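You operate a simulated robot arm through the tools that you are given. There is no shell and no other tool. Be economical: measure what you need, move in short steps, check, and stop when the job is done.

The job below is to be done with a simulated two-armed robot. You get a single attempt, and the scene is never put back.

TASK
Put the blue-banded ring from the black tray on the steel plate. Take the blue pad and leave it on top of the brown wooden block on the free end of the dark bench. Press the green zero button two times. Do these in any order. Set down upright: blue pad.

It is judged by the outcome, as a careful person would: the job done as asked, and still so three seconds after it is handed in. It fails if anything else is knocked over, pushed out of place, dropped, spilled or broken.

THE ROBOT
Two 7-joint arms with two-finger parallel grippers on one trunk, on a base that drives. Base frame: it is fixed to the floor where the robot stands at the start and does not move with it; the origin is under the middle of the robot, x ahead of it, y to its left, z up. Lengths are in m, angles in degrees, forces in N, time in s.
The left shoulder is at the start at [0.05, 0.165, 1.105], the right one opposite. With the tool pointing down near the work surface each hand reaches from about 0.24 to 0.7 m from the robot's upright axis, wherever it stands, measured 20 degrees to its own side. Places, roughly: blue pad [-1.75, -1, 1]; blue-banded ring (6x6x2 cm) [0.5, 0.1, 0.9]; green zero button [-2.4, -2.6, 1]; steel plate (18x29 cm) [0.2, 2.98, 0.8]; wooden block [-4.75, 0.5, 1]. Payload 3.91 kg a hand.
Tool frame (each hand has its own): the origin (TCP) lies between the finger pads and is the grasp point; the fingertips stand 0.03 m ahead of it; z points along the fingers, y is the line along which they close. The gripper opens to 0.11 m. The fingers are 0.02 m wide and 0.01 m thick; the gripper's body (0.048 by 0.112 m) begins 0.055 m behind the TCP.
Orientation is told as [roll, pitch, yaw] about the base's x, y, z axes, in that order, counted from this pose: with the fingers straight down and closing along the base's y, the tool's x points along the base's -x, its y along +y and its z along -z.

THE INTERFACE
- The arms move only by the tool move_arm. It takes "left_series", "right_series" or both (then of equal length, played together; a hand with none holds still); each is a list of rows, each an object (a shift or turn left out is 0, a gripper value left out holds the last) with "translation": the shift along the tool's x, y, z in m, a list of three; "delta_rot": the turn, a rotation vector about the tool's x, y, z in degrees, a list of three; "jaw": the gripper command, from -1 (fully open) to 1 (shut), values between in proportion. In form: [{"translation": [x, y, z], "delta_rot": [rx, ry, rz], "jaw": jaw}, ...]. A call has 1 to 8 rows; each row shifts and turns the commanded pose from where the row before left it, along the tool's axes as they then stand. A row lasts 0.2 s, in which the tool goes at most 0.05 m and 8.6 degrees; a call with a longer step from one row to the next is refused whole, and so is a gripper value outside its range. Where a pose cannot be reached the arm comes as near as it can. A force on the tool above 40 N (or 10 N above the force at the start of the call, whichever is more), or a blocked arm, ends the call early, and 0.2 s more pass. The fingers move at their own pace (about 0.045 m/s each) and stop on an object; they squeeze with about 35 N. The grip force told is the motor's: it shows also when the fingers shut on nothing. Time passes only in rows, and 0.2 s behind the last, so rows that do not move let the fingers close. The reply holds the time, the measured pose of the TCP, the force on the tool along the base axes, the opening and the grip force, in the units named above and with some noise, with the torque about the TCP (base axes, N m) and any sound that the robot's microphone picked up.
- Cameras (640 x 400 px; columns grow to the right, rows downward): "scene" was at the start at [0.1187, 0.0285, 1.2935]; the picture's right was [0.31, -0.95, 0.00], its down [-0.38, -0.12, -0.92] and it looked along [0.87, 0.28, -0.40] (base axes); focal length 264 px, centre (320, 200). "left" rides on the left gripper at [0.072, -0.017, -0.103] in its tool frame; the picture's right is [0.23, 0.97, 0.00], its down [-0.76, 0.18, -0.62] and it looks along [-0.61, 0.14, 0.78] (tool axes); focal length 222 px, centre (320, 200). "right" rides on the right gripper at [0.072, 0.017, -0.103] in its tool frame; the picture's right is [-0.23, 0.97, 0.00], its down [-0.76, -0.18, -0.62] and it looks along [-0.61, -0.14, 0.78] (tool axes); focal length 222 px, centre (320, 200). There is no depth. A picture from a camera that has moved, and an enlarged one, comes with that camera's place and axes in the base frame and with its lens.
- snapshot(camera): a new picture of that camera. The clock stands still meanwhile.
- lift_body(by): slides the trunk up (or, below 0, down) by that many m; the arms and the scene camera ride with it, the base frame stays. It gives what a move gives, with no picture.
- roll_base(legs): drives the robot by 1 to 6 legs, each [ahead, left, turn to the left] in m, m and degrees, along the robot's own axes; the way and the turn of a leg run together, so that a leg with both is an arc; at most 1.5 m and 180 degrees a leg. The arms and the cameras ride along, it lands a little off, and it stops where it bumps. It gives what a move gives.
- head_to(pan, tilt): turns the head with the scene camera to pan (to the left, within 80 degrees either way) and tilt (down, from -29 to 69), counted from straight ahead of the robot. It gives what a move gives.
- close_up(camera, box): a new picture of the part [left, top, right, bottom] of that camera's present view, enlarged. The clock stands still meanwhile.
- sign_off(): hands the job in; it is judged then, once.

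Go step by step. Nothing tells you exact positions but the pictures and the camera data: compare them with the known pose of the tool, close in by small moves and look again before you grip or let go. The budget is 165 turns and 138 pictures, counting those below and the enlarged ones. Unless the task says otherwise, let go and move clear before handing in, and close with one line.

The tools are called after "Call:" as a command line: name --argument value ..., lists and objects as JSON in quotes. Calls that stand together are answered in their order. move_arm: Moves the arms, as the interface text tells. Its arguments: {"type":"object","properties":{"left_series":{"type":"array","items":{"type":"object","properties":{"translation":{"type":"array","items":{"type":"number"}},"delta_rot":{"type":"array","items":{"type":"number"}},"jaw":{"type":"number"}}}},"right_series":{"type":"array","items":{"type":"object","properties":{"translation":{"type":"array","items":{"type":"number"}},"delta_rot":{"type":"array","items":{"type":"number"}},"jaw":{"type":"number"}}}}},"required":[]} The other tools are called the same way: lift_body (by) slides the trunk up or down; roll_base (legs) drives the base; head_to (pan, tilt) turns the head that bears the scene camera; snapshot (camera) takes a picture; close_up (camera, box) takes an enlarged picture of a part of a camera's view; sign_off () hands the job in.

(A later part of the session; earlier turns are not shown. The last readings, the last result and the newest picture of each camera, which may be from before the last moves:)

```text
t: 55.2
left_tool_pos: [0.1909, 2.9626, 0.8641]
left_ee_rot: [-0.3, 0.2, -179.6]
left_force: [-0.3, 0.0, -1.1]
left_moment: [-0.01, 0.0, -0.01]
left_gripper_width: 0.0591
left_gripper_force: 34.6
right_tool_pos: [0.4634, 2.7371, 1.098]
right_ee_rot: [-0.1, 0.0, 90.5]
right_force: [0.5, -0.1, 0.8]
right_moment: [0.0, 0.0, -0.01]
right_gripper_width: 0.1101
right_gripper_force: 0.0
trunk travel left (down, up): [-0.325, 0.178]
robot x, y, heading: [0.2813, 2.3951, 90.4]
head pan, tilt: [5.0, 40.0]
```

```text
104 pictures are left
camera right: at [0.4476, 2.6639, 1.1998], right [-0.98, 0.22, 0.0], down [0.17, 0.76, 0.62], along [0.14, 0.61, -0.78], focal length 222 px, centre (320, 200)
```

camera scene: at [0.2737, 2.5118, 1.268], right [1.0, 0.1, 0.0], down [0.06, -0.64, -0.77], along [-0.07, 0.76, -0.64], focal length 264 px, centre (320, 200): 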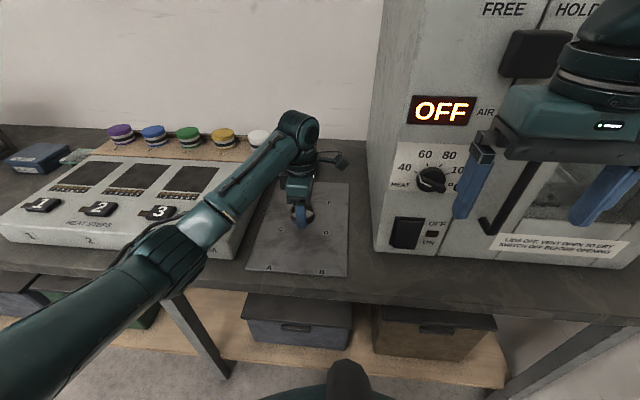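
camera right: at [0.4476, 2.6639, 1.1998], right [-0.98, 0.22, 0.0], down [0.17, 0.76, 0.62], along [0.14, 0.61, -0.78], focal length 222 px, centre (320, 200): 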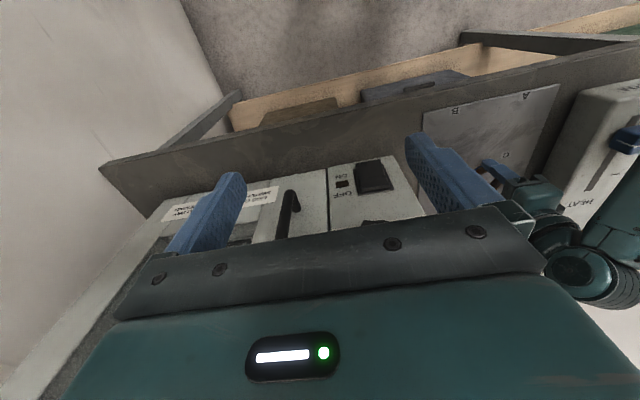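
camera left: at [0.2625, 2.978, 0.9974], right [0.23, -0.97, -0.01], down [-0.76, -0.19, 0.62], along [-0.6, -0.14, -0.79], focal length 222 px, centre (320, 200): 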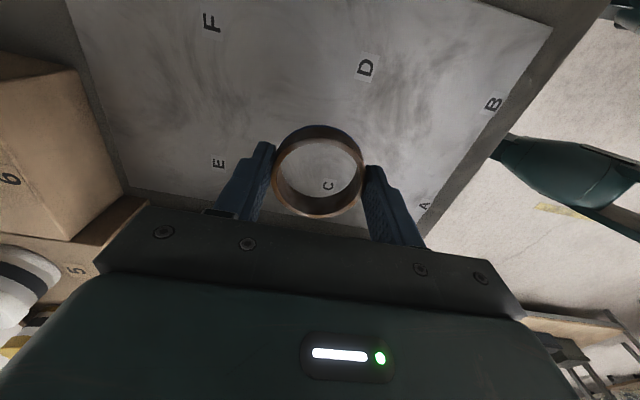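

The elbow looks close to the WARM device. I'll raise the trunk 0.15 m so the arm reaches from higher up, then lower the hand again.

Call:
lift_body --by 0.15

Call:
move_arm --left_series '[{"translation": [0, 0, 0.015]}, {"translation": [0, 0, 0.025]}, {"translation": [0, 0, 0.025]}, {"translation": [0, 0, 0.025]}, {"translation": [0, 0, 0.025]}, {"translation": [0, 0, 0.025]}, {"translation": [0, 0, 0.01]}]'

Call:
snapshot --camera "scene"

Call:
snapshot --camera "left"

```text
t: 56.9
left_tool_pos: [0.1918, 2.9627, 1.0135]
left_ee_rot: [-0.4, 0.2, -179.7]
left_force: [0.6, 0.2, -0.8]
left_moment: [-0.03, 0.01, 0.03]
left_gripper_width: 0.0592
left_gripper_force: 35.3
right_tool_pos: [0.4636, 2.7366, 1.2487]
right_ee_rot: [-0.1, 0.0, 90.6]
right_force: [-0.3, -1.0, -1.2]
right_moment: [-0.01, -0.01, 0.02]
right_gripper_width: 0.11
right_gripper_force: 0.1
trunk travel left (down, up): [-0.475, 0.028]
robot x, y, heading: [0.2825, 2.3998, 90.4]
head pan, tilt: [5.0, 40.0]
```

```text
t: 58.5
left_tool_pos: [0.1899, 2.963, 0.8642]
left_ee_rot: [-0.4, 0.4, -179.7]
left_force: [0.1, 0.0, -1.1]
left_moment: [-0.01, -0.01, -0.02]
left_gripper_width: 0.0587
left_gripper_force: 35.0
right_tool_pos: [0.4629, 2.7356, 1.2469]
right_ee_rot: [0.0, -0.1, 90.6]
right_force: [0.5, -0.2, 0.1]
right_moment: [0.0, 0.01, 0.01]
right_gripper_width: 0.1098
right_gripper_force: 0.1
trunk travel left (down, up): [-0.475, 0.028]
robot x, y, heading: [0.2835, 2.4001, 90.6]
head pan, tilt: [5.0, 40.0]
```

```text
103 pictures are left
camera scene: at [0.2738, 2.5119, 1.418], right [1.0, 0.1, 0.0], down [0.06, -0.64, -0.77], along [-0.07, 0.76, -0.64], focal length 264 px, centre (320, 200)
```

scene: 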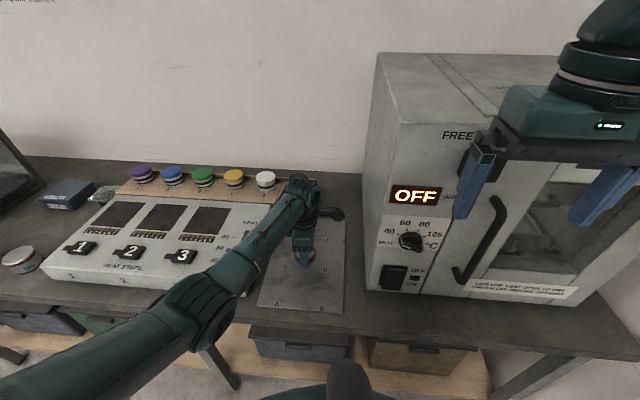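

```text
102 pictures are left
camera left: at [0.2635, 2.9787, 0.9682], right [0.23, -0.97, 0.0], down [-0.76, -0.19, 0.62], along [-0.6, -0.14, -0.79], focal length 222 px, centre (320, 200)
```

left: 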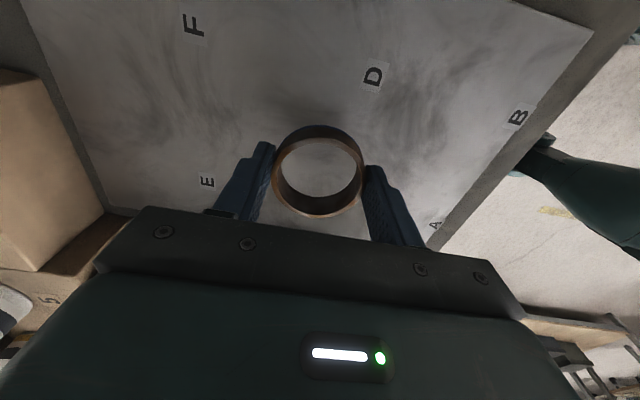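

Better clearance now. Lowering gently until contact.

Call:
move_arm --left_series '[{"translation": [0, 0, 0.01]}, {"translation": [0, 0, 0.01]}, {"translation": [0, 0, 0.004]}, {"translation": [0, 0, 0.003]}, {"translation": [0, 0, 0.003]}, {}]'

```text
t: 59.9
left_tool_pos: [0.1909, 2.9627, 0.8367]
left_ee_rot: [-0.5, 0.3, -179.6]
left_force: [-3.9, -1.6, 11.1]
left_moment: [-0.45, 0.11, -0.11]
left_gripper_width: 0.0591
left_gripper_force: 35.0
right_tool_pos: [0.4636, 2.7359, 1.2475]
right_ee_rot: [0.1, -0.1, 90.5]
right_force: [-0.4, 0.3, -0.6]
right_moment: [-0.01, 0.04, 0.01]
right_gripper_width: 0.11
right_gripper_force: 0.1
trunk travel left (down, up): [-0.475, 0.028]
robot x, y, heading: [0.277, 2.3995, 90.5]
head pan, tilt: [5.0, 40.0]
```

Contact with the plate at 11 N. Easing off 1 mm and opening.

Call:
move_arm --left_series '[{"translation": [0, 0, -0.001]}, {"jaw": -0.5}, {}, {}, {}]'

Call:
snapshot --camera "left"

```text
t: 61.1
left_tool_pos: [0.192, 2.9631, 0.8359]
left_ee_rot: [-0.4, 0.2, -179.7]
left_force: [1.6, 4.6, 7.1]
left_moment: [-0.12, 0.0, 0.04]
left_gripper_width: 0.0799
left_gripper_force: 0.1
right_tool_pos: [0.463, 2.7364, 1.2484]
right_ee_rot: [0.0, 0.0, 90.5]
right_force: [0.1, -0.2, 0.4]
right_moment: [0.02, 0.01, 0.01]
right_gripper_width: 0.1097
right_gripper_force: 0.1
trunk travel left (down, up): [-0.475, 0.028]
robot x, y, heading: [0.2837, 2.3959, 90.8]
head pan, tilt: [5.0, 40.0]
```

```text
101 pictures are left
camera left: at [0.2645, 2.9792, 0.9405], right [0.23, -0.97, -0.01], down [-0.76, -0.19, 0.62], along [-0.6, -0.14, -0.79], focal length 222 px, centre (320, 200)
```

left: 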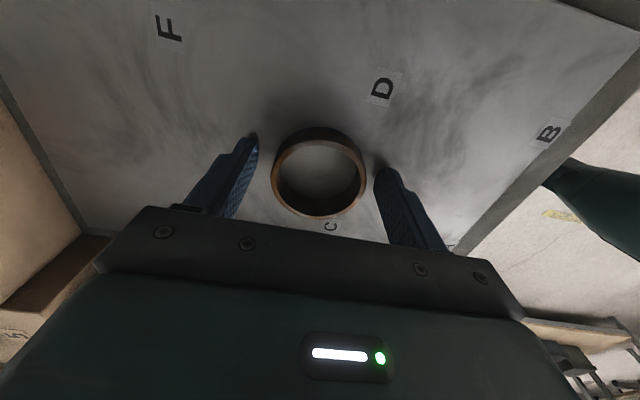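

The ring rests flat on the plate, clear of the fingers. Raising the hand straight up and drawing back.

Call:
move_arm --left_series '[{"translation": [0, 0, -0.01]}, {"translation": [0, 0, -0.03]}, {"translation": [0, 0, -0.04]}, {"translation": [0, 0, -0.045]}, {"translation": [0, 0, -0.045]}, {"translation": [0, 0, -0.045]}, {"translation": [0, 0, -0.045]}, {"translation": [0, 0, -0.045]}]'

Call:
move_arm --left_series '[{"translation": [-0.02, 0.04, 0]}, {"translation": [-0.02, 0.04, 0]}, {"translation": [-0.02, 0.04, 0]}, {"translation": [-0.02, 0.04, 0]}, {"translation": [-0.02, 0.04, 0]}, {"translation": [-0.01, 0.03, 0]}]'

Call:
snapshot --camera "scene"

```text
t: 62.9
left_tool_pos: [0.1952, 3.0065, 1.1237]
left_ee_rot: [-0.3, 0.3, -179.7]
left_force: [-0.4, 0.3, -0.3]
left_moment: [0.01, -0.01, 0.03]
left_gripper_width: 0.0826
left_gripper_force: 0.0
left hand out of reach, approached as far as the arm can: row 6, 7, 8
right_tool_pos: [0.4633, 2.7364, 1.247]
right_ee_rot: [0.1, 0.0, 90.5]
right_force: [-0.4, 0.7, 0.8]
right_moment: [-0.02, -0.01, -0.01]
right_gripper_width: 0.1102
right_gripper_force: 0.0
trunk travel left (down, up): [-0.475, 0.028]
robot x, y, heading: [0.285, 2.3991, 90.6]
head pan, tilt: [5.0, 40.0]
```

```text
t: 64.3
left_tool_pos: [0.0593, 2.9654, 1.0523]
left_ee_rot: [-0.4, 0.2, -179.6]
left_force: [-0.2, 0.8, -0.1]
left_moment: [-0.02, 0.01, 0.02]
left_gripper_width: 0.0823
left_gripper_force: 0.0
left hand out of reach, approached as far as the arm can: row 1, 2, 3, 4, 5, 6
right_tool_pos: [0.4626, 2.736, 1.2477]
right_ee_rot: [0.0, 0.1, 90.5]
right_force: [0.4, -0.2, 0.7]
right_moment: [-0.01, 0.0, 0.01]
right_gripper_width: 0.1101
right_gripper_force: 0.1
trunk travel left (down, up): [-0.475, 0.028]
robot x, y, heading: [0.2819, 2.4001, 90.5]
head pan, tilt: [5.0, 40.0]
```

```text
100 pictures are left
camera scene: at [0.2736, 2.5117, 1.418], right [1.0, 0.1, 0.0], down [0.06, -0.64, -0.77], along [-0.07, 0.76, -0.64], focal length 264 px, centre (320, 200)
```

scene: 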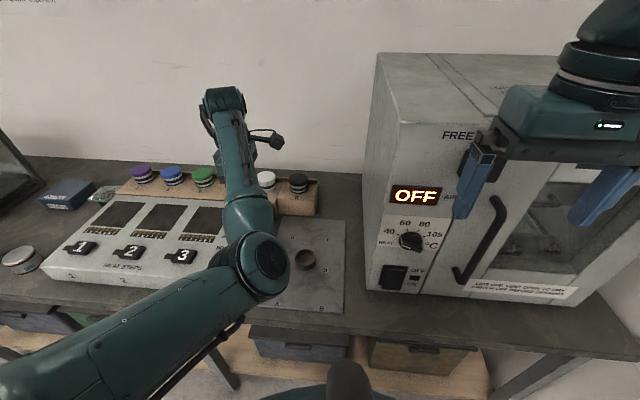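

The ring sits on the plate. The left arm took an odd posture at a reach limit, but it is clear above the table, so I back the base away and then tidy the arm.

Call:
roll_base --legs '[[-0.5, 0, 0]]'

Call:
lift_body --by -0.15

Call:
move_arm --left_series '[{"translation": [0, 0.03, 0]}, {"translation": [0, 0.03, 0]}, {}]'

Call:
snapshot --camera "scene"

```text
t: 67.2
left_tool_pos: [0.0679, 2.4704, 1.054]
left_ee_rot: [-0.4, 0.2, 179.6]
left_force: [-0.6, -0.4, -0.3]
left_moment: [0.03, 0.02, 0.02]
left_gripper_width: 0.0825
left_gripper_force: 0.1
right_tool_pos: [0.469, 2.2364, 1.2477]
right_ee_rot: [0.0, 0.0, 89.8]
right_force: [0.6, -0.1, 0.0]
right_moment: [0.0, 0.01, 0.03]
right_gripper_width: 0.1098
right_gripper_force: 0.0
trunk travel left (down, up): [-0.475, 0.028]
robot x, y, heading: [0.281, 1.9012, 90.0]
head pan, tilt: [5.0, 40.0]
```

```text
t: 69.0
left_tool_pos: [0.0676, 2.4695, 0.9034]
left_ee_rot: [-0.4, 0.3, 179.5]
left_force: [-0.3, -0.7, 0.4]
left_moment: [-0.01, 0.01, -0.01]
left_gripper_width: 0.0822
left_gripper_force: 0.1
right_tool_pos: [0.4677, 2.2366, 1.0978]
right_ee_rot: [0.0, 0.0, 89.8]
right_force: [0.2, -0.2, -0.4]
right_moment: [-0.01, -0.01, -0.01]
right_gripper_width: 0.1099
right_gripper_force: 0.0
trunk travel left (down, up): [-0.325, 0.178]
robot x, y, heading: [0.2813, 1.8981, 90.2]
head pan, tilt: [5.0, 40.0]
```

```text
t: 69.8
left_tool_pos: [0.0524, 2.4482, 0.8772]
left_ee_rot: [-0.5, 0.2, 179.7]
left_force: [-0.1, -0.3, -0.8]
left_moment: [0.0, 0.03, -0.01]
left_gripper_width: 0.0823
left_gripper_force: 0.1
left hand out of reach, approached as far as the arm can: row 1, 2
right_tool_pos: [0.4684, 2.2364, 1.0969]
right_ee_rot: [0.1, 0.0, 89.8]
right_force: [0.8, -0.8, -1.2]
right_moment: [0.02, 0.0, 0.02]
right_gripper_width: 0.1099
right_gripper_force: 0.1
trunk travel left (down, up): [-0.325, 0.178]
robot x, y, heading: [0.2798, 1.9026, 89.7]
head pan, tilt: [5.0, 40.0]
```

```text
99 pictures are left
camera scene: at [0.2767, 2.0147, 1.268], right [1.0, 0.08, 0.0], down [0.05, -0.64, -0.77], along [-0.06, 0.76, -0.64], focal length 264 px, centre (320, 200)
```

scene: 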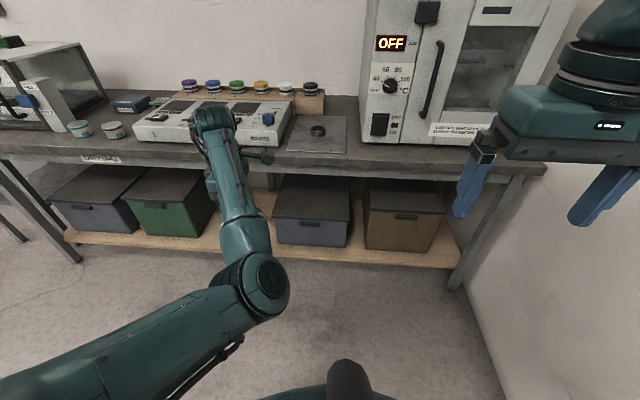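

The ring is well placed on the plate. Now I untwist the left wrist back to its neutral yaw.

Call:
move_arm --left_series '[{"delta_rot": [0, 0, 8.5]}, {"delta_rot": [0, 0, 8.5]}, {"delta_rot": [0, 0, 8.5]}, {"delta_rot": [0, 0, 8.5]}, {"delta_rot": [0, 0, 8.5]}, {"delta_rot": [0, 0, 8.5]}, {"delta_rot": [0, 0, 8.5]}, {"delta_rot": [0, 0, 8.5]}]'

Call:
move_arm --left_series '[{"delta_rot": [0, 0, 8.5]}, {"delta_rot": [0, 0, 8.5]}, {"delta_rot": [0, 0, 5]}, {}]'

Call:
snapshot --camera "scene"

```text
t: 71.6
left_tool_pos: [0.0505, 2.449, 0.879]
left_ee_rot: [-0.4, -0.4, 111.5]
left_force: [0.2, 0.1, -0.3]
left_moment: [0.0, -0.02, 0.02]
left_gripper_width: 0.0826
left_gripper_force: 0.1
right_tool_pos: [0.4696, 2.2367, 1.0975]
right_ee_rot: [0.0, 0.0, 89.7]
right_force: [-0.9, -0.4, -0.6]
right_moment: [0.03, 0.0, 0.01]
right_gripper_width: 0.1098
right_gripper_force: 0.1
trunk travel left (down, up): [-0.325, 0.178]
robot x, y, heading: [0.2827, 1.8994, 89.7]
head pan, tilt: [5.0, 40.0]
```

```text
t: 72.6
left_tool_pos: [0.0517, 2.4483, 0.8782]
left_ee_rot: [-0.3, -0.4, 89.6]
left_force: [-0.8, -0.7, -0.6]
left_moment: [-0.01, 0.0, 0.02]
left_gripper_width: 0.0824
left_gripper_force: 0.0
right_tool_pos: [0.4693, 2.2372, 1.0968]
right_ee_rot: [0.0, 0.0, 89.9]
right_force: [0.4, -0.1, 0.3]
right_moment: [-0.01, 0.03, -0.03]
right_gripper_width: 0.1102
right_gripper_force: 0.0
trunk travel left (down, up): [-0.325, 0.178]
robot x, y, heading: [0.2825, 1.9043, 89.7]
head pan, tilt: [5.0, 40.0]
```

```text
98 pictures are left
camera scene: at [0.2767, 2.0147, 1.268], right [1.0, 0.08, 0.0], down [0.05, -0.64, -0.77], along [-0.06, 0.76, -0.64], focal length 264 px, centre (320, 200)
```

scene: 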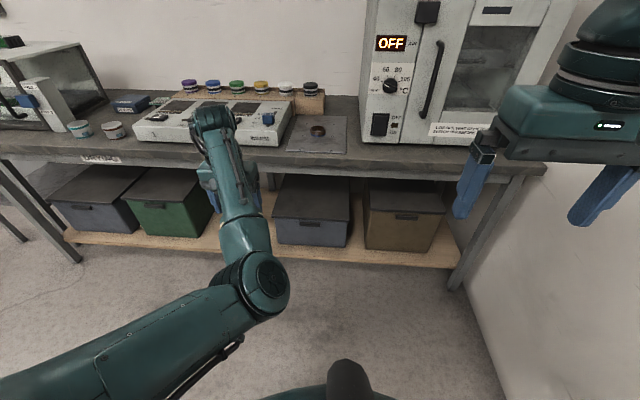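

Yaw is restored. Now pulling the left hand back and up to a travelling position.

Call:
move_arm --left_series '[{"translation": [0.03, 0, -0.035]}, {"translation": [0.03, 0, -0.035]}, {"translation": [0.03, 0, -0.035]}, {"translation": [0.03, 0, -0.035]}, {"translation": [0.03, 0, -0.035]}, {"translation": [0.03, 0, -0.035]}]'

Call:
snapshot --camera "scene"

```text
t: 74.0
left_tool_pos: [-0.0611, 2.4003, 1.0429]
left_ee_rot: [-0.2, -0.4, 89.7]
left_force: [0.1, -0.5, -0.3]
left_moment: [0.04, 0.04, 0.01]
left_gripper_width: 0.0825
left_gripper_force: 0.1
left hand out of reach, approached as far as the arm can: row 1, 2, 3, 4, 5, 6
right_tool_pos: [0.4685, 2.2379, 1.0979]
right_ee_rot: [0.0, 0.0, 89.8]
right_force: [0.0, -0.3, -0.4]
right_moment: [0.03, 0.0, 0.02]
right_gripper_width: 0.1103
right_gripper_force: 0.0
trunk travel left (down, up): [-0.325, 0.178]
robot x, y, heading: [0.2823, 1.9018, 90.0]
head pan, tilt: [5.0, 40.0]
```

```text
97 pictures are left
camera scene: at [0.2767, 2.0142, 1.268], right [1.0, 0.08, 0.0], down [0.05, -0.64, -0.77], along [-0.06, 0.76, -0.64], focal length 264 px, centre (320, 200)
```

scene: 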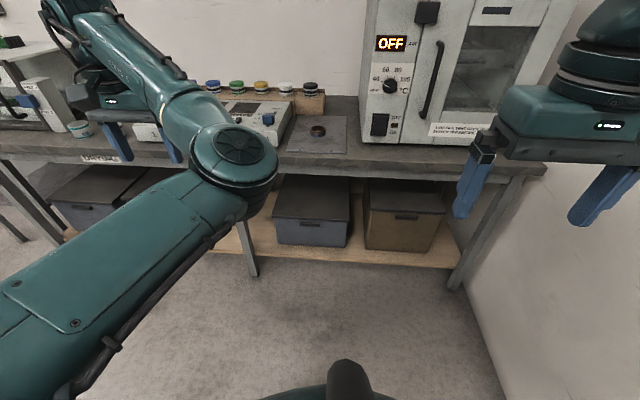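

The left elbow has flipped inward. I try to free it by stretching the arm forward, with nothing near in that direction.

Call:
move_arm --left_series '[{"translation": [-0.03, 0, 0.02]}, {"translation": [-0.03, 0, 0.02]}, {"translation": [-0.03, 0, 0.02]}, {"translation": [-0.03, 0, 0.02]}, {"translation": [-0.03, 0, 0]}, {"translation": [-0.03, 0, 0]}]'

Call:
snapshot --camera "scene"

```text
t: 75.4
left_tool_pos: [-0.0597, 2.5505, 0.964]
left_ee_rot: [-0.4, -0.3, 89.8]
left_force: [0.2, 0.1, 0.1]
left_moment: [0.01, -0.05, -0.01]
left_gripper_width: 0.0824
left_gripper_force: 0.1
left hand out of reach, approached as far as the arm can: row 6
right_tool_pos: [0.469, 2.2369, 1.0975]
right_ee_rot: [0.0, 0.0, 89.8]
right_force: [0.1, 0.9, 0.3]
right_moment: [0.02, 0.0, 0.04]
right_gripper_width: 0.1099
right_gripper_force: 0.1
trunk travel left (down, up): [-0.325, 0.178]
robot x, y, heading: [0.281, 1.9004, 89.7]
head pan, tilt: [5.0, 40.0]
```

```text
96 pictures are left
camera scene: at [0.277, 2.0148, 1.268], right [1.0, 0.08, 0.0], down [0.05, -0.64, -0.77], along [-0.06, 0.76, -0.64], focal length 264 px, centre (320, 200)
```

scene: 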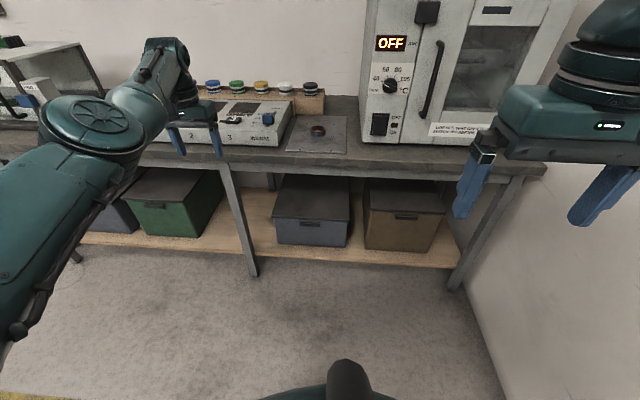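

The elbow has swung back outward. Retracting to the original travelling pose.

Call:
move_arm --left_series '[{"translation": [0.042, -0.015, -0.01]}, {"translation": [0.042, -0.015, -0.015]}, {"translation": [0.042, -0.015, -0.02]}, {"translation": [0.042, -0.015, -0.02]}, {"translation": [0.042, -0.015, -0.02]}, {"translation": [0.042, -0.015, -0.02]}, {"translation": [0.03, -0.01, -0.02]}]'

Call:
snapshot --camera "scene"

```text
t: 77.0
left_tool_pos: [-0.0646, 2.3948, 1.0498]
left_ee_rot: [-0.2, -0.4, 89.5]
left_force: [0.4, -0.4, 0.4]
left_moment: [-0.02, 0.0, 0.03]
left_gripper_width: 0.0825
left_gripper_force: 0.1
left hand out of reach, approached as far as the arm can: row 3, 4, 5, 6, 7
right_tool_pos: [0.4688, 2.2369, 1.0978]
right_ee_rot: [0.0, 0.0, 89.8]
right_force: [0.7, 0.2, -0.1]
right_moment: [-0.02, -0.02, -0.01]
right_gripper_width: 0.11
right_gripper_force: 0.0
trunk travel left (down, up): [-0.325, 0.178]
robot x, y, heading: [0.2833, 1.8989, 89.7]
head pan, tilt: [5.0, 40.0]
```

```text
95 pictures are left
camera scene: at [0.2767, 2.0148, 1.268], right [1.0, 0.08, 0.0], down [0.05, -0.64, -0.77], along [-0.06, 0.76, -0.64], focal length 264 px, centre (320, 200)
```

scene: 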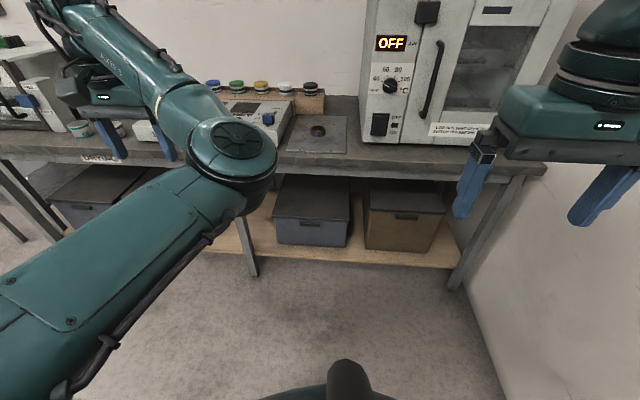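

It flips again on the way back. I stretch once more, yaw the wrist the other way, and then retract.

Call:
move_arm --left_series '[{"translation": [-0.03, 0, 0.02]}, {"translation": [-0.03, 0, 0.02]}, {"translation": [-0.03, 0, 0.02]}, {"translation": [-0.03, 0, 0.02], "delta_rot": [0, 0, 8.5]}, {"translation": [-0.03, 0, 0], "delta_rot": [0, 0, 8.5]}, {"delta_rot": [0, 0, 8.5]}, {"delta_rot": [0, 0, 8.5]}, {"delta_rot": [0, 0, 8.5]}]'

Call:
move_arm --left_series '[{"delta_rot": [0, 0, 8.5]}, {"delta_rot": [0, 0, 8.5]}, {"delta_rot": [0, 0, 8.5]}, {"delta_rot": [0, 0, 8.5]}, {}]'

Call:
snapshot --camera "scene"

```text
t: 78.8
left_tool_pos: [-0.0576, 2.5465, 0.9739]
left_ee_rot: [0.2, -0.6, 47.0]
left_force: [-0.4, 0.5, -0.4]
left_moment: [-0.01, -0.02, 0.01]
left_gripper_width: 0.0826
left_gripper_force: 0.1
right_tool_pos: [0.469, 2.2366, 1.0969]
right_ee_rot: [0.0, 0.0, 89.8]
right_force: [-0.1, 0.6, -1.0]
right_moment: [-0.01, -0.03, 0.02]
right_gripper_width: 0.1102
right_gripper_force: 0.1
trunk travel left (down, up): [-0.325, 0.178]
robot x, y, heading: [0.2836, 1.9027, 90.0]
head pan, tilt: [5.0, 40.0]
```

```text
t: 80.0
left_tool_pos: [-0.0588, 2.5463, 0.9721]
left_ee_rot: [0.3, -0.3, 12.9]
left_force: [-0.7, -0.1, 0.9]
left_moment: [-0.01, 0.02, 0.0]
left_gripper_width: 0.0823
left_gripper_force: 0.1
right_tool_pos: [0.4679, 2.2379, 1.0997]
right_ee_rot: [0.0, 0.0, 89.7]
right_force: [-0.2, 0.2, 0.6]
right_moment: [-0.02, 0.0, 0.03]
right_gripper_width: 0.1101
right_gripper_force: 0.1
trunk travel left (down, up): [-0.325, 0.178]
robot x, y, heading: [0.2827, 1.8967, 89.9]
head pan, tilt: [5.0, 40.0]
```

```text
94 pictures are left
camera scene: at [0.2767, 2.0147, 1.268], right [1.0, 0.08, 0.0], down [0.05, -0.64, -0.77], along [-0.06, 0.76, -0.64], focal length 264 px, centre (320, 200)
```

scene: 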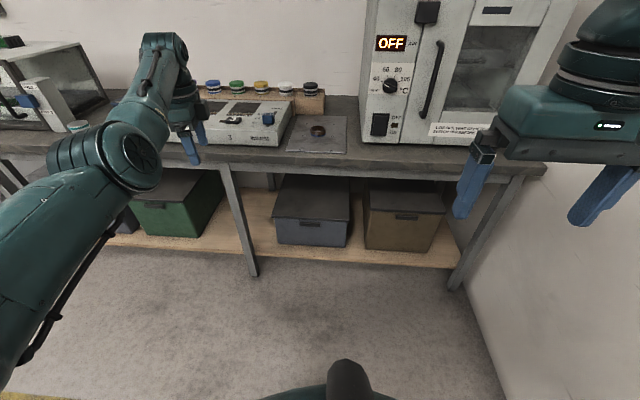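

Now retracting with this yaw to see whether the elbow stays outward.

Call:
move_arm --left_series '[{"translation": [0.01, -0.035, -0.01]}, {"translation": [0.01, -0.04, -0.015]}, {"translation": [0.01, -0.04, -0.015]}, {"translation": [0.01, -0.04, -0.015]}, {"translation": [0.01, -0.04, -0.015]}, {"translation": [0.01, -0.04, -0.015]}]'

Call:
snapshot --camera "scene"

```text
t: 81.4
left_tool_pos: [-0.0977, 2.3226, 1.059]
left_ee_rot: [0.3, -0.3, 13.1]
left_force: [0.6, 0.2, 0.1]
left_moment: [0.0, 0.01, -0.03]
left_gripper_width: 0.0823
left_gripper_force: 0.1
left hand out of reach, approached as far as the arm can: row 4, 5, 6
right_tool_pos: [0.4689, 2.2368, 1.0979]
right_ee_rot: [0.0, 0.0, 89.7]
right_force: [0.0, 0.0, 0.6]
right_moment: [-0.04, -0.04, -0.02]
right_gripper_width: 0.11
right_gripper_force: 0.0
trunk travel left (down, up): [-0.325, 0.178]
robot x, y, heading: [0.2818, 1.9031, 89.9]
head pan, tilt: [5.0, 40.0]
```

```text
93 pictures are left
camera scene: at [0.2766, 2.0143, 1.268], right [1.0, 0.08, 0.0], down [0.05, -0.64, -0.77], along [-0.06, 0.76, -0.64], focal length 264 px, centre (320, 200)
```

scene: 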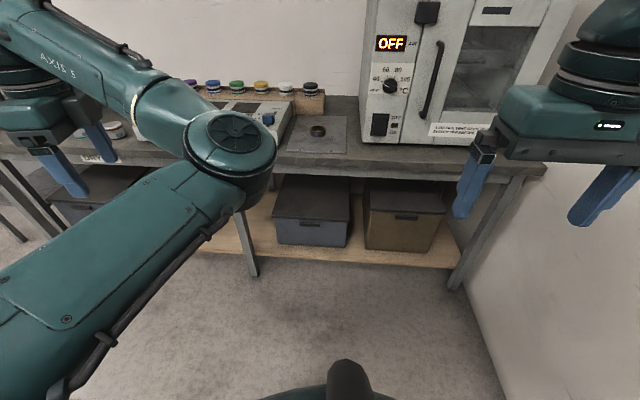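

The elbow stays inward, but the right hand can do the rest, so I leave the left arm as it is. Next I drive back down the aisle toward the blue pad near (-1.75, -1).

Call:
roll_base --legs '[[0, 0.6, 0], [-1.2, 0, 0], [-1.2, 0, 0]]'

Call:
head_to --pan 80 --tilt 15

Call:
snapshot --camera "scene"

```text
t: 96.2
left_tool_pos: [-0.697, -0.0754, 1.0578]
left_ee_rot: [0.3, -0.4, 12.5]
left_force: [0.4, 0.2, 0.6]
left_moment: [0.0, -0.05, -0.01]
left_gripper_width: 0.0824
left_gripper_force: 0.1
right_tool_pos: [-0.1315, -0.1674, 1.0965]
right_ee_rot: [0.0, -0.1, 89.0]
right_force: [-0.3, 0.1, 0.5]
right_moment: [0.0, -0.03, -0.01]
right_gripper_width: 0.1099
right_gripper_force: 0.1
trunk travel left (down, up): [-0.325, 0.178]
robot x, y, heading: [-0.3228, -0.5018, 88.9]
head pan, tilt: [5.0, 40.0]
```

```text
t: 97.6
left_tool_pos: [-0.6977, -0.0749, 1.0583]
left_ee_rot: [0.3, -0.2, 12.5]
left_force: [0.3, 0.2, 0.3]
left_moment: [0.02, 0.02, -0.04]
left_gripper_width: 0.0826
left_gripper_force: 0.0
right_tool_pos: [-0.1327, -0.1675, 1.097]
right_ee_rot: [-0.1, 0.0, 89.1]
right_force: [0.6, 0.3, -0.4]
right_moment: [0.0, -0.02, -0.02]
right_gripper_width: 0.11
right_gripper_force: 0.0
trunk travel left (down, up): [-0.325, 0.178]
robot x, y, heading: [-0.3226, -0.4949, 89.0]
head pan, tilt: [80.0, 15.0]
```

```text
92 pictures are left
camera scene: at [-0.4126, -0.455, 1.3075], right [0.19, 0.98, 0.0], down [0.25, -0.05, -0.97], along [-0.95, 0.18, -0.26], focal length 264 px, centre (320, 200)
```

scene: 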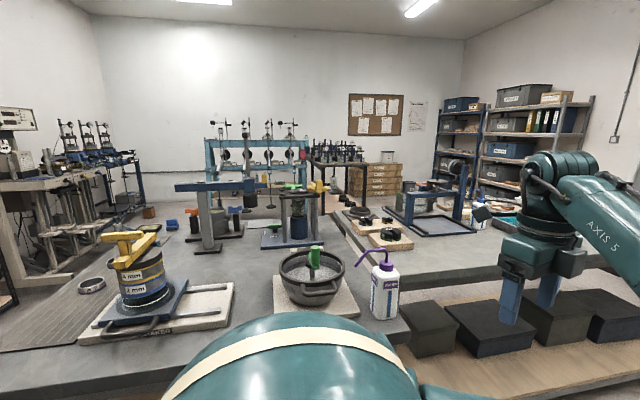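

I see the middle benches; a blue object near (170, 224) may be the pad. Zooming in.

Call:
close_up --camera "scene" --box '[60, 150, 260, 275]'

Call:
head_to --pan 80 --tilt 35

Call:
snapshot --camera "scene"

```text
3.20 times, centred on (160, 212) of scene
camera zoom: at [-0.4126, -0.455, 1.3075], right [0.19, 0.98, 0.0], down [0.25, -0.05, -0.97], along [-0.95, 0.18, -0.26], focal length 844 px, centre (832, 160)
```

zoom: 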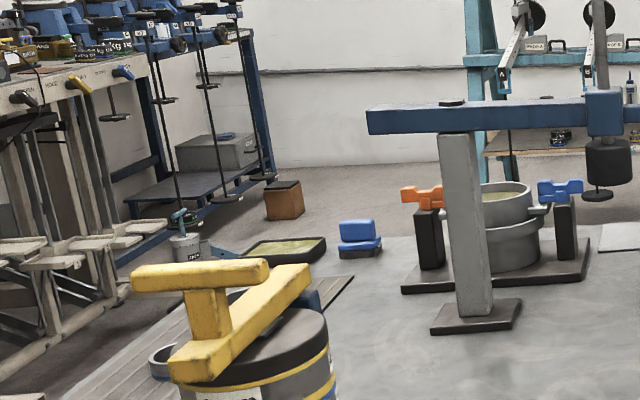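

```text
t: 98.5
left_tool_pos: [-0.6976, -0.0737, 1.0588]
left_ee_rot: [0.3, -0.2, 12.5]
left_force: [0.1, 0.2, -0.8]
left_moment: [0.05, -0.02, 0.04]
left_gripper_width: 0.0825
left_gripper_force: 0.1
right_tool_pos: [-0.1324, -0.1687, 1.0974]
right_ee_rot: [0.0, 0.1, 89.1]
right_force: [0.4, -0.2, 0.0]
right_moment: [0.0, -0.01, 0.0]
right_gripper_width: 0.1098
right_gripper_force: 0.1
trunk travel left (down, up): [-0.325, 0.178]
robot x, y, heading: [-0.3228, -0.4996, 89.3]
head pan, tilt: [80.0, 35.0]
```

```text
90 pictures are left
camera scene: at [-0.4073, -0.4561, 1.2756], right [0.19, 0.98, 0.0], down [0.56, -0.11, -0.82], along [-0.8, 0.15, -0.57], focal length 264 px, centre (320, 200)
```

scene: 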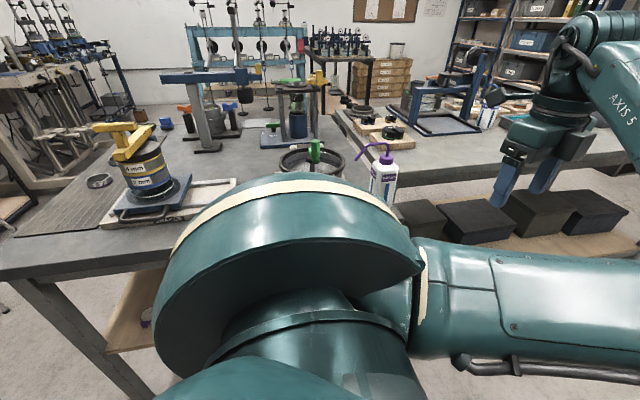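

The pad is the small blue-topped block on a dark base near the bench's far end, about (-1.72, -0.95). I'd approach from the bench's -y end; first I reverse and check the floor there.

Call:
roll_base --legs '[[-1.1, 0, 0]]'

Call:
head_to --pan 80 --tilt 15

Call:
snapshot --camera "scene"

```text
t: 104.1
left_tool_pos: [-0.7121, -1.1783, 1.0589]
left_ee_rot: [0.3, -0.4, 13.5]
left_force: [-0.4, -0.2, 0.3]
left_moment: [-0.02, 0.01, 0.02]
left_gripper_width: 0.0822
left_gripper_force: 0.0
right_tool_pos: [-0.1442, -1.2619, 1.0971]
right_ee_rot: [0.0, -0.1, 90.1]
right_force: [0.6, -0.3, -0.2]
right_moment: [0.01, 0.0, 0.01]
right_gripper_width: 0.1099
right_gripper_force: 0.1
trunk travel left (down, up): [-0.325, 0.178]
robot x, y, heading: [-0.328, -1.5992, 90.4]
head pan, tilt: [80.0, 35.0]
```

```text
t: 104.9
left_tool_pos: [-0.7107, -1.1788, 1.0592]
left_ee_rot: [0.3, -0.3, 13.4]
left_force: [0.5, 0.4, 0.5]
left_moment: [-0.03, 0.03, -0.01]
left_gripper_width: 0.0823
left_gripper_force: 0.1
right_tool_pos: [-0.144, -1.2601, 1.0971]
right_ee_rot: [0.0, 0.0, 90.3]
right_force: [-0.1, 0.3, 0.8]
right_moment: [0.02, 0.01, -0.03]
right_gripper_width: 0.1099
right_gripper_force: 0.0
trunk travel left (down, up): [-0.325, 0.178]
robot x, y, heading: [-0.327, -1.5978, 90.2]
head pan, tilt: [80.0, 15.0]
```

```text
89 pictures are left
camera scene: at [-0.4198, -1.5532, 1.3075], right [0.17, 0.99, 0.0], down [0.26, -0.04, -0.97], along [-0.95, 0.16, -0.26], focal length 264 px, centre (320, 200)
```

scene: 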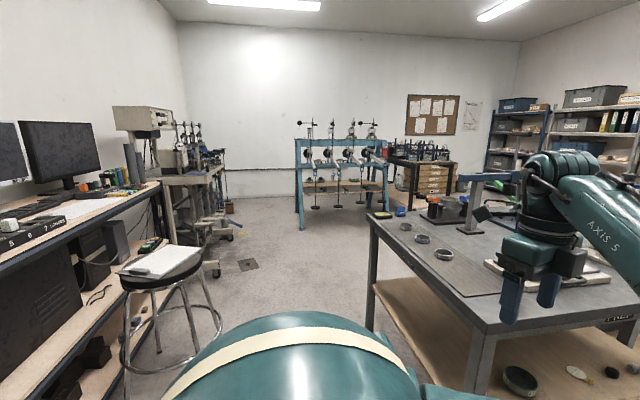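

Clear view: the aisle is free, with a stool around (-1.6, -2.1) to avoid. The pad is near the bench's far corner (-1.69, -0.92), so I move to y≈-1.46 and strafe left to x≈-1.82.

Call:
roll_base --legs '[[0.13, 0, 0], [0, 0.5, 0]]'

Call:
snapshot --camera "scene"

```text
t: 108.7
left_tool_pos: [-1.2087, -1.0499, 1.0587]
left_ee_rot: [0.1, -0.4, 13.5]
left_force: [0.3, 0.1, -0.3]
left_moment: [0.02, 0.0, -0.01]
left_gripper_width: 0.0827
left_gripper_force: 0.1
right_tool_pos: [-0.6417, -1.1333, 1.0978]
right_ee_rot: [0.0, 0.0, 90.1]
right_force: [0.1, -0.5, 0.7]
right_moment: [0.0, 0.01, 0.0]
right_gripper_width: 0.1099
right_gripper_force: 0.0
trunk travel left (down, up): [-0.325, 0.178]
robot x, y, heading: [-0.8287, -1.4716, 90.1]
head pan, tilt: [80.0, 15.0]
```

```text
88 pictures are left
camera scene: at [-0.9166, -1.4251, 1.3075], right [0.17, 0.99, 0.0], down [0.26, -0.04, -0.97], along [-0.95, 0.17, -0.26], focal length 264 px, centre (320, 200)
```

scene: 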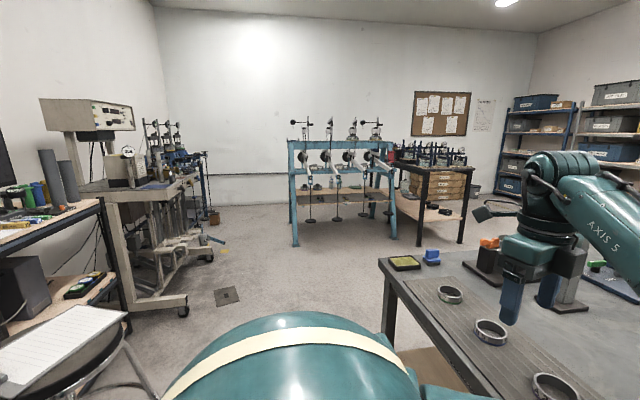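

The pad is at about (-1.63, -0.92), next to a small yellow-green tray at y≈-1.02. Strafing on to x≈-1.78.

Call:
roll_base --legs '[[0, 0.5, 0], [0, 0.44, 0]]'

Call:
head_to --pan -15 --tilt 45

Call:
snapshot --camera "scene"

Call:
snapshot --camera "right"

```text
t: 113.9
left_tool_pos: [-2.1524, -1.0631, 1.0578]
left_ee_rot: [0.3, -0.2, 14.2]
left_force: [-0.3, -1.0, 0.0]
left_moment: [-0.01, -0.03, 0.02]
left_gripper_width: 0.0825
left_gripper_force: 0.0
right_tool_pos: [-1.5836, -1.1389, 1.0989]
right_ee_rot: [-0.1, 0.0, 90.9]
right_force: [-0.5, -0.6, -0.5]
right_moment: [0.01, -0.01, 0.0]
right_gripper_width: 0.1101
right_gripper_force: 0.0
trunk travel left (down, up): [-0.325, 0.178]
robot x, y, heading: [-1.7661, -1.4791, 90.7]
head pan, tilt: [80.0, 15.0]
```

```text
t: 115.6
left_tool_pos: [-2.1514, -1.063, 1.0597]
left_ee_rot: [0.3, -0.3, 14.2]
left_force: [0.6, -0.2, 0.4]
left_moment: [0.01, -0.03, 0.0]
left_gripper_width: 0.0825
left_gripper_force: 0.0
right_tool_pos: [-1.5841, -1.1397, 1.0979]
right_ee_rot: [0.1, 0.1, 90.9]
right_force: [-0.6, -0.2, 0.3]
right_moment: [-0.01, 0.03, 0.01]
right_gripper_width: 0.1099
right_gripper_force: 0.1
trunk travel left (down, up): [-0.325, 0.178]
robot x, y, heading: [-1.7653, -1.4808, 90.9]
head pan, tilt: [-15.0, 45.0]
```

```text
87 pictures are left
camera scene: at [-1.7434, -1.3712, 1.2608], right [0.97, -0.24, 0.0], down [-0.17, -0.69, -0.71], along [0.17, 0.69, -0.71], focal length 264 px, centre (320, 200)
```

scene: 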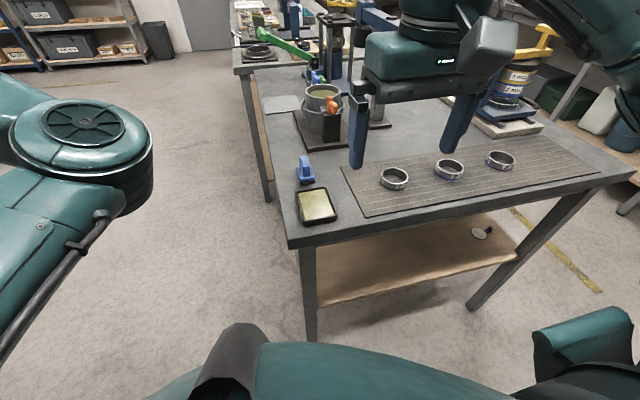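

```text
86 pictures are left
camera right: at [-1.599, -1.2123, 1.1998], right [-0.98, 0.21, 0.0], down [0.17, 0.76, 0.62], along [0.13, 0.61, -0.78], focal length 222 px, centre (320, 200)
```

right: 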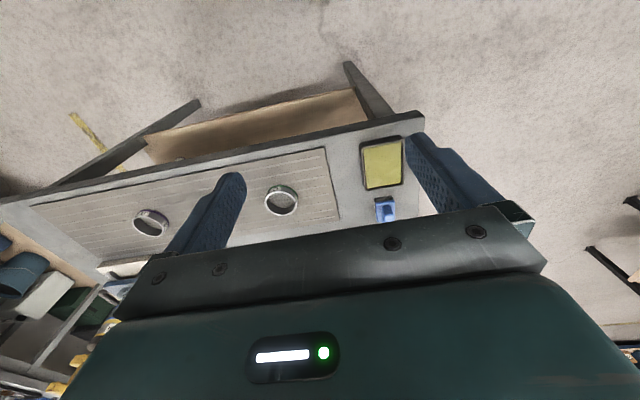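

Now the pad is in view, with the yellow tray beside it. Zooming for exact shape and place.

Call:
close_up --camera "scene" --box '[260, 130, 380, 240]'

Call:
close_up --camera "right" --box '[330, 110, 450, 230]'

```text
3.64 times, centred on (320, 185) of scene
camera zoom: at [-1.7434, -1.3712, 1.2608], right [0.97, -0.24, 0.0], down [-0.17, -0.69, -0.71], along [0.17, 0.69, -0.71], focal length 959 px, centre (320, 254)
```

zoom: 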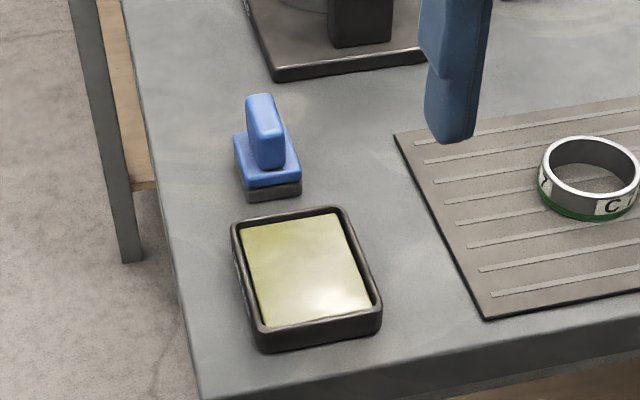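

```text
3.33 times, centred on (390, 170) of right
camera zoom: at [-1.599, -1.2123, 1.1998], right [-0.98, 0.21, 0.0], down [0.17, 0.76, 0.62], along [0.13, 0.61, -0.78], focal length 740 px, centre (87, 300)
```

zoom: 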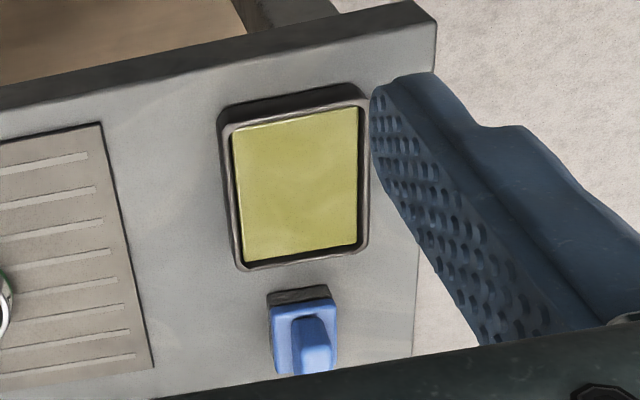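

The pad has a thin upright handle, long in y and thin in x, so the right hand's present closing direction fits. Moving the right hand above it at (-1.666, -0.915).

Call:
move_arm --right_series '[{"translation": [-0.035, 0.0137, 0]}, {"translation": [-0.038, 0.0137, 0]}, {"translation": [-0.038, 0.0137, 0]}, {"translation": [-0.038, 0.0137, 0]}, {"translation": [-0.038, 0.0137, 0]}, {"translation": [-0.038, 0.0137, 0]}, {}]'

Call:
snapshot --camera "right"

Call:
snapshot --camera "scene"

```text
t: 117.2
left_tool_pos: [-2.1523, -1.0642, 1.0594]
left_ee_rot: [0.3, -0.3, 14.2]
left_force: [0.4, -0.3, 0.1]
left_moment: [0.0, -0.01, -0.01]
left_gripper_width: 0.0826
left_gripper_force: 0.1
right_tool_pos: [-1.6704, -0.9159, 1.0969]
right_ee_rot: [0.1, 0.0, 90.8]
right_force: [-0.4, 0.6, -0.6]
right_moment: [-0.04, 0.05, 0.04]
right_gripper_width: 0.1097
right_gripper_force: 0.1
trunk travel left (down, up): [-0.325, 0.178]
robot x, y, heading: [-1.7653, -1.4789, 91.0]
head pan, tilt: [-15.0, 45.0]
```

```text
83 pictures are left
camera right: at [-1.6855, -0.9888, 1.1992], right [-0.98, 0.21, 0.0], down [0.17, 0.76, 0.62], along [0.13, 0.61, -0.78], focal length 222 px, centre (320, 200)
```

right: 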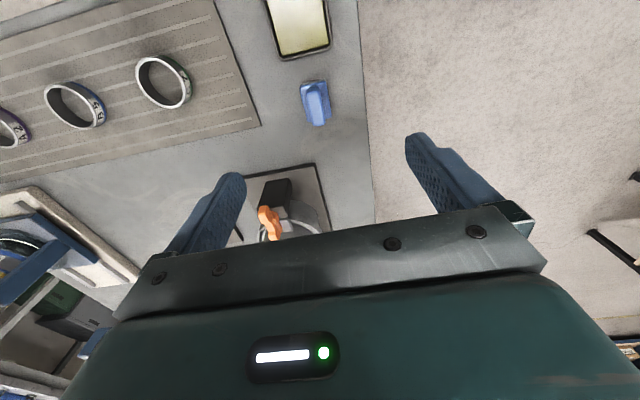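

```text
82 pictures are left
camera scene: at [-1.7431, -1.3713, 1.2607], right [0.97, -0.24, 0.0], down [-0.17, -0.69, -0.71], along [0.17, 0.69, -0.71], focal length 264 px, centre (320, 200)
```

scene: 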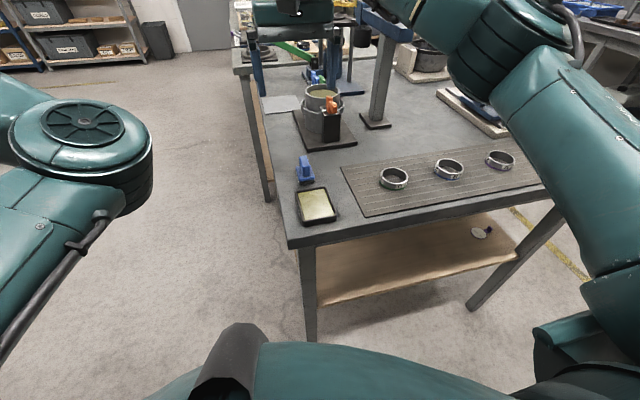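

Call:
close_up --camera "right" --box '[260, 60, 380, 140]'

Call:
close_up --camera "scene" --box '[280, 140, 340, 190]'

```text
5.00 times, centred on (320, 100) of right
camera zoom: at [-1.6855, -0.9888, 1.1992], right [-0.98, 0.21, 0.0], down [0.17, 0.76, 0.62], along [0.13, 0.61, -0.78], focal length 1111 px, centre (320, 700)
```

zoom: 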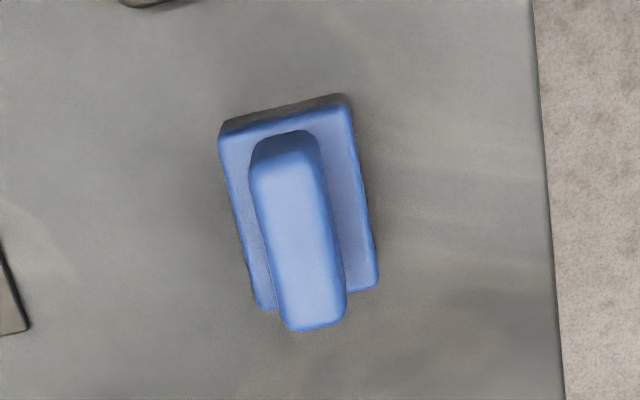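

```text
8.00 times, centred on (310, 165) of scene
camera zoom: at [-1.7431, -1.3713, 1.2607], right [0.97, -0.24, 0.0], down [-0.17, -0.69, -0.71], along [0.17, 0.69, -0.71], focal length 2110 px, centre (400, 480)
```

zoom: 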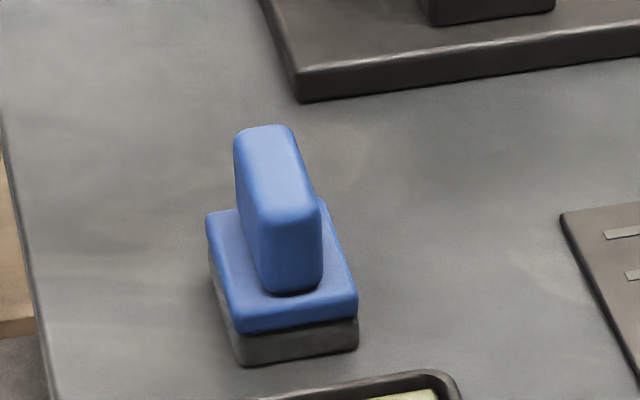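

The handle (about 18 mm thick) is aligned with the gripper; its top is near z 0.905, centre (-1.664, -0.908). Descending in stages.

Call:
move_arm --right_series '[{"translation": [-0.007, -0.006, 0.03], "jaw": -0.3}, {"translation": [0, 0, 0.04]}, {"translation": [0, 0, 0.04]}, {"translation": [0, 0, 0.03]}, {}]'

Call:
snapshot --camera "right"

Call:
close_up --camera "scene" --box '[240, 100, 400, 200]'

```text
t: 118.4
left_tool_pos: [-2.1519, -1.0634, 1.0585]
left_ee_rot: [0.2, -0.2, 14.1]
left_force: [-0.3, 0.5, 0.0]
left_moment: [0.01, 0.04, 0.01]
left_gripper_width: 0.0824
left_gripper_force: 0.0
right_tool_pos: [-1.6659, -0.9095, 0.9592]
right_ee_rot: [-0.1, 0.1, 90.9]
right_force: [0.6, -0.3, 0.6]
right_moment: [-0.02, 0.02, 0.02]
right_gripper_width: 0.0715
right_gripper_force: 0.1
trunk travel left (down, up): [-0.325, 0.178]
robot x, y, heading: [-1.7639, -1.4803, 90.8]
head pan, tilt: [-15.0, 45.0]
```

```text
79 pictures are left
camera right: at [-1.6816, -0.9823, 1.0604], right [-0.98, 0.21, 0.0], down [0.17, 0.76, 0.62], along [0.13, 0.61, -0.78], focal length 222 px, centre (320, 200)
```

right: 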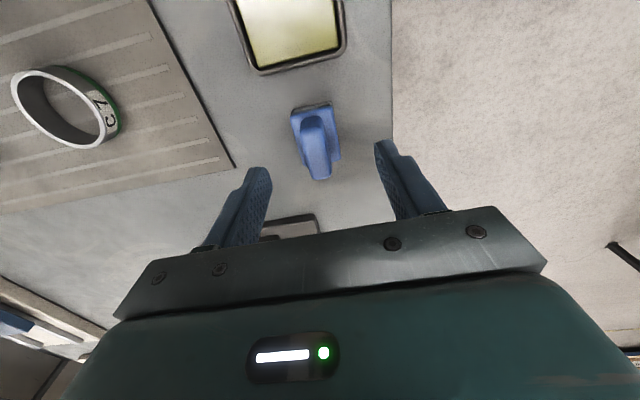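

```text
4.00 times, centred on (320, 150) of scene
camera zoom: at [-1.7433, -1.3712, 1.2608], right [0.97, -0.24, 0.0], down [-0.17, -0.69, -0.71], along [0.17, 0.69, -0.71], focal length 1055 px, centre (320, 400)
```

zoom: 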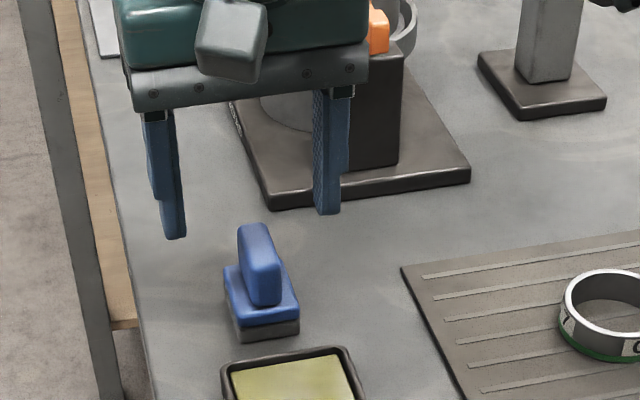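

Well aligned. Fine correction and down to grip height.

Call:
move_arm --right_series '[{"translation": [-0.003, -0.003, 0.02]}, {"translation": [0, 0, 0.02]}, {"translation": [0, 0, 0.01]}, {}]'

Call:
snapshot --camera "right"

Call:
close_up --camera "scene" --box '[260, 120, 360, 200]'

```text
t: 119.4
left_tool_pos: [-2.1517, -1.063, 1.0584]
left_ee_rot: [0.4, -0.4, 14.1]
left_force: [0.5, 0.8, 0.7]
left_moment: [0.04, 0.03, 0.01]
left_gripper_width: 0.0826
left_gripper_force: 0.0
right_tool_pos: [-1.6631, -0.9065, 0.9079]
right_ee_rot: [-0.1, 0.0, 90.9]
right_force: [0.3, 0.3, 0.0]
right_moment: [0.0, -0.06, -0.02]
right_gripper_width: 0.0715
right_gripper_force: 0.0
trunk travel left (down, up): [-0.325, 0.178]
robot x, y, heading: [-1.7616, -1.4802, 90.8]
head pan, tilt: [-15.0, 45.0]
```

```text
77 pictures are left
camera right: at [-1.6767, -0.9792, 1.0101], right [-0.98, 0.21, 0.0], down [0.17, 0.76, 0.62], along [0.13, 0.61, -0.78], focal length 222 px, centre (320, 200)
```

right: 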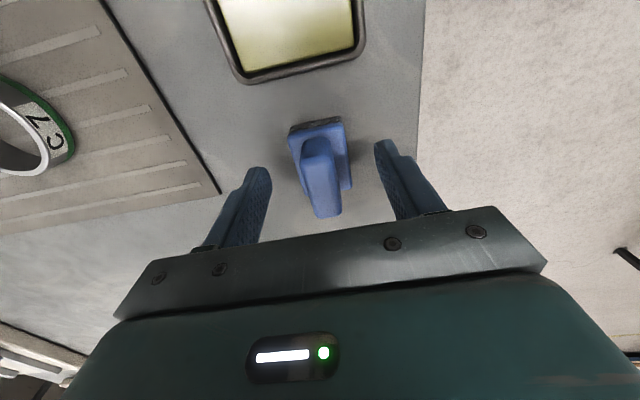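

```text
5.00 times, centred on (310, 160) of scene
camera zoom: at [-1.7433, -1.3712, 1.2607], right [0.97, -0.24, 0.0], down [-0.17, -0.69, -0.71], along [0.17, 0.69, -0.71], focal length 1318 px, centre (370, 400)
```

zoom: 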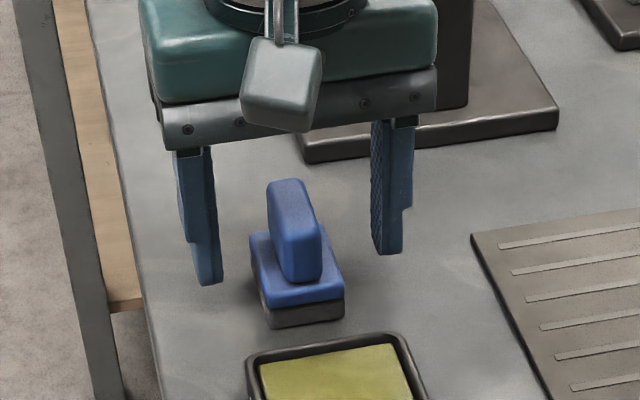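

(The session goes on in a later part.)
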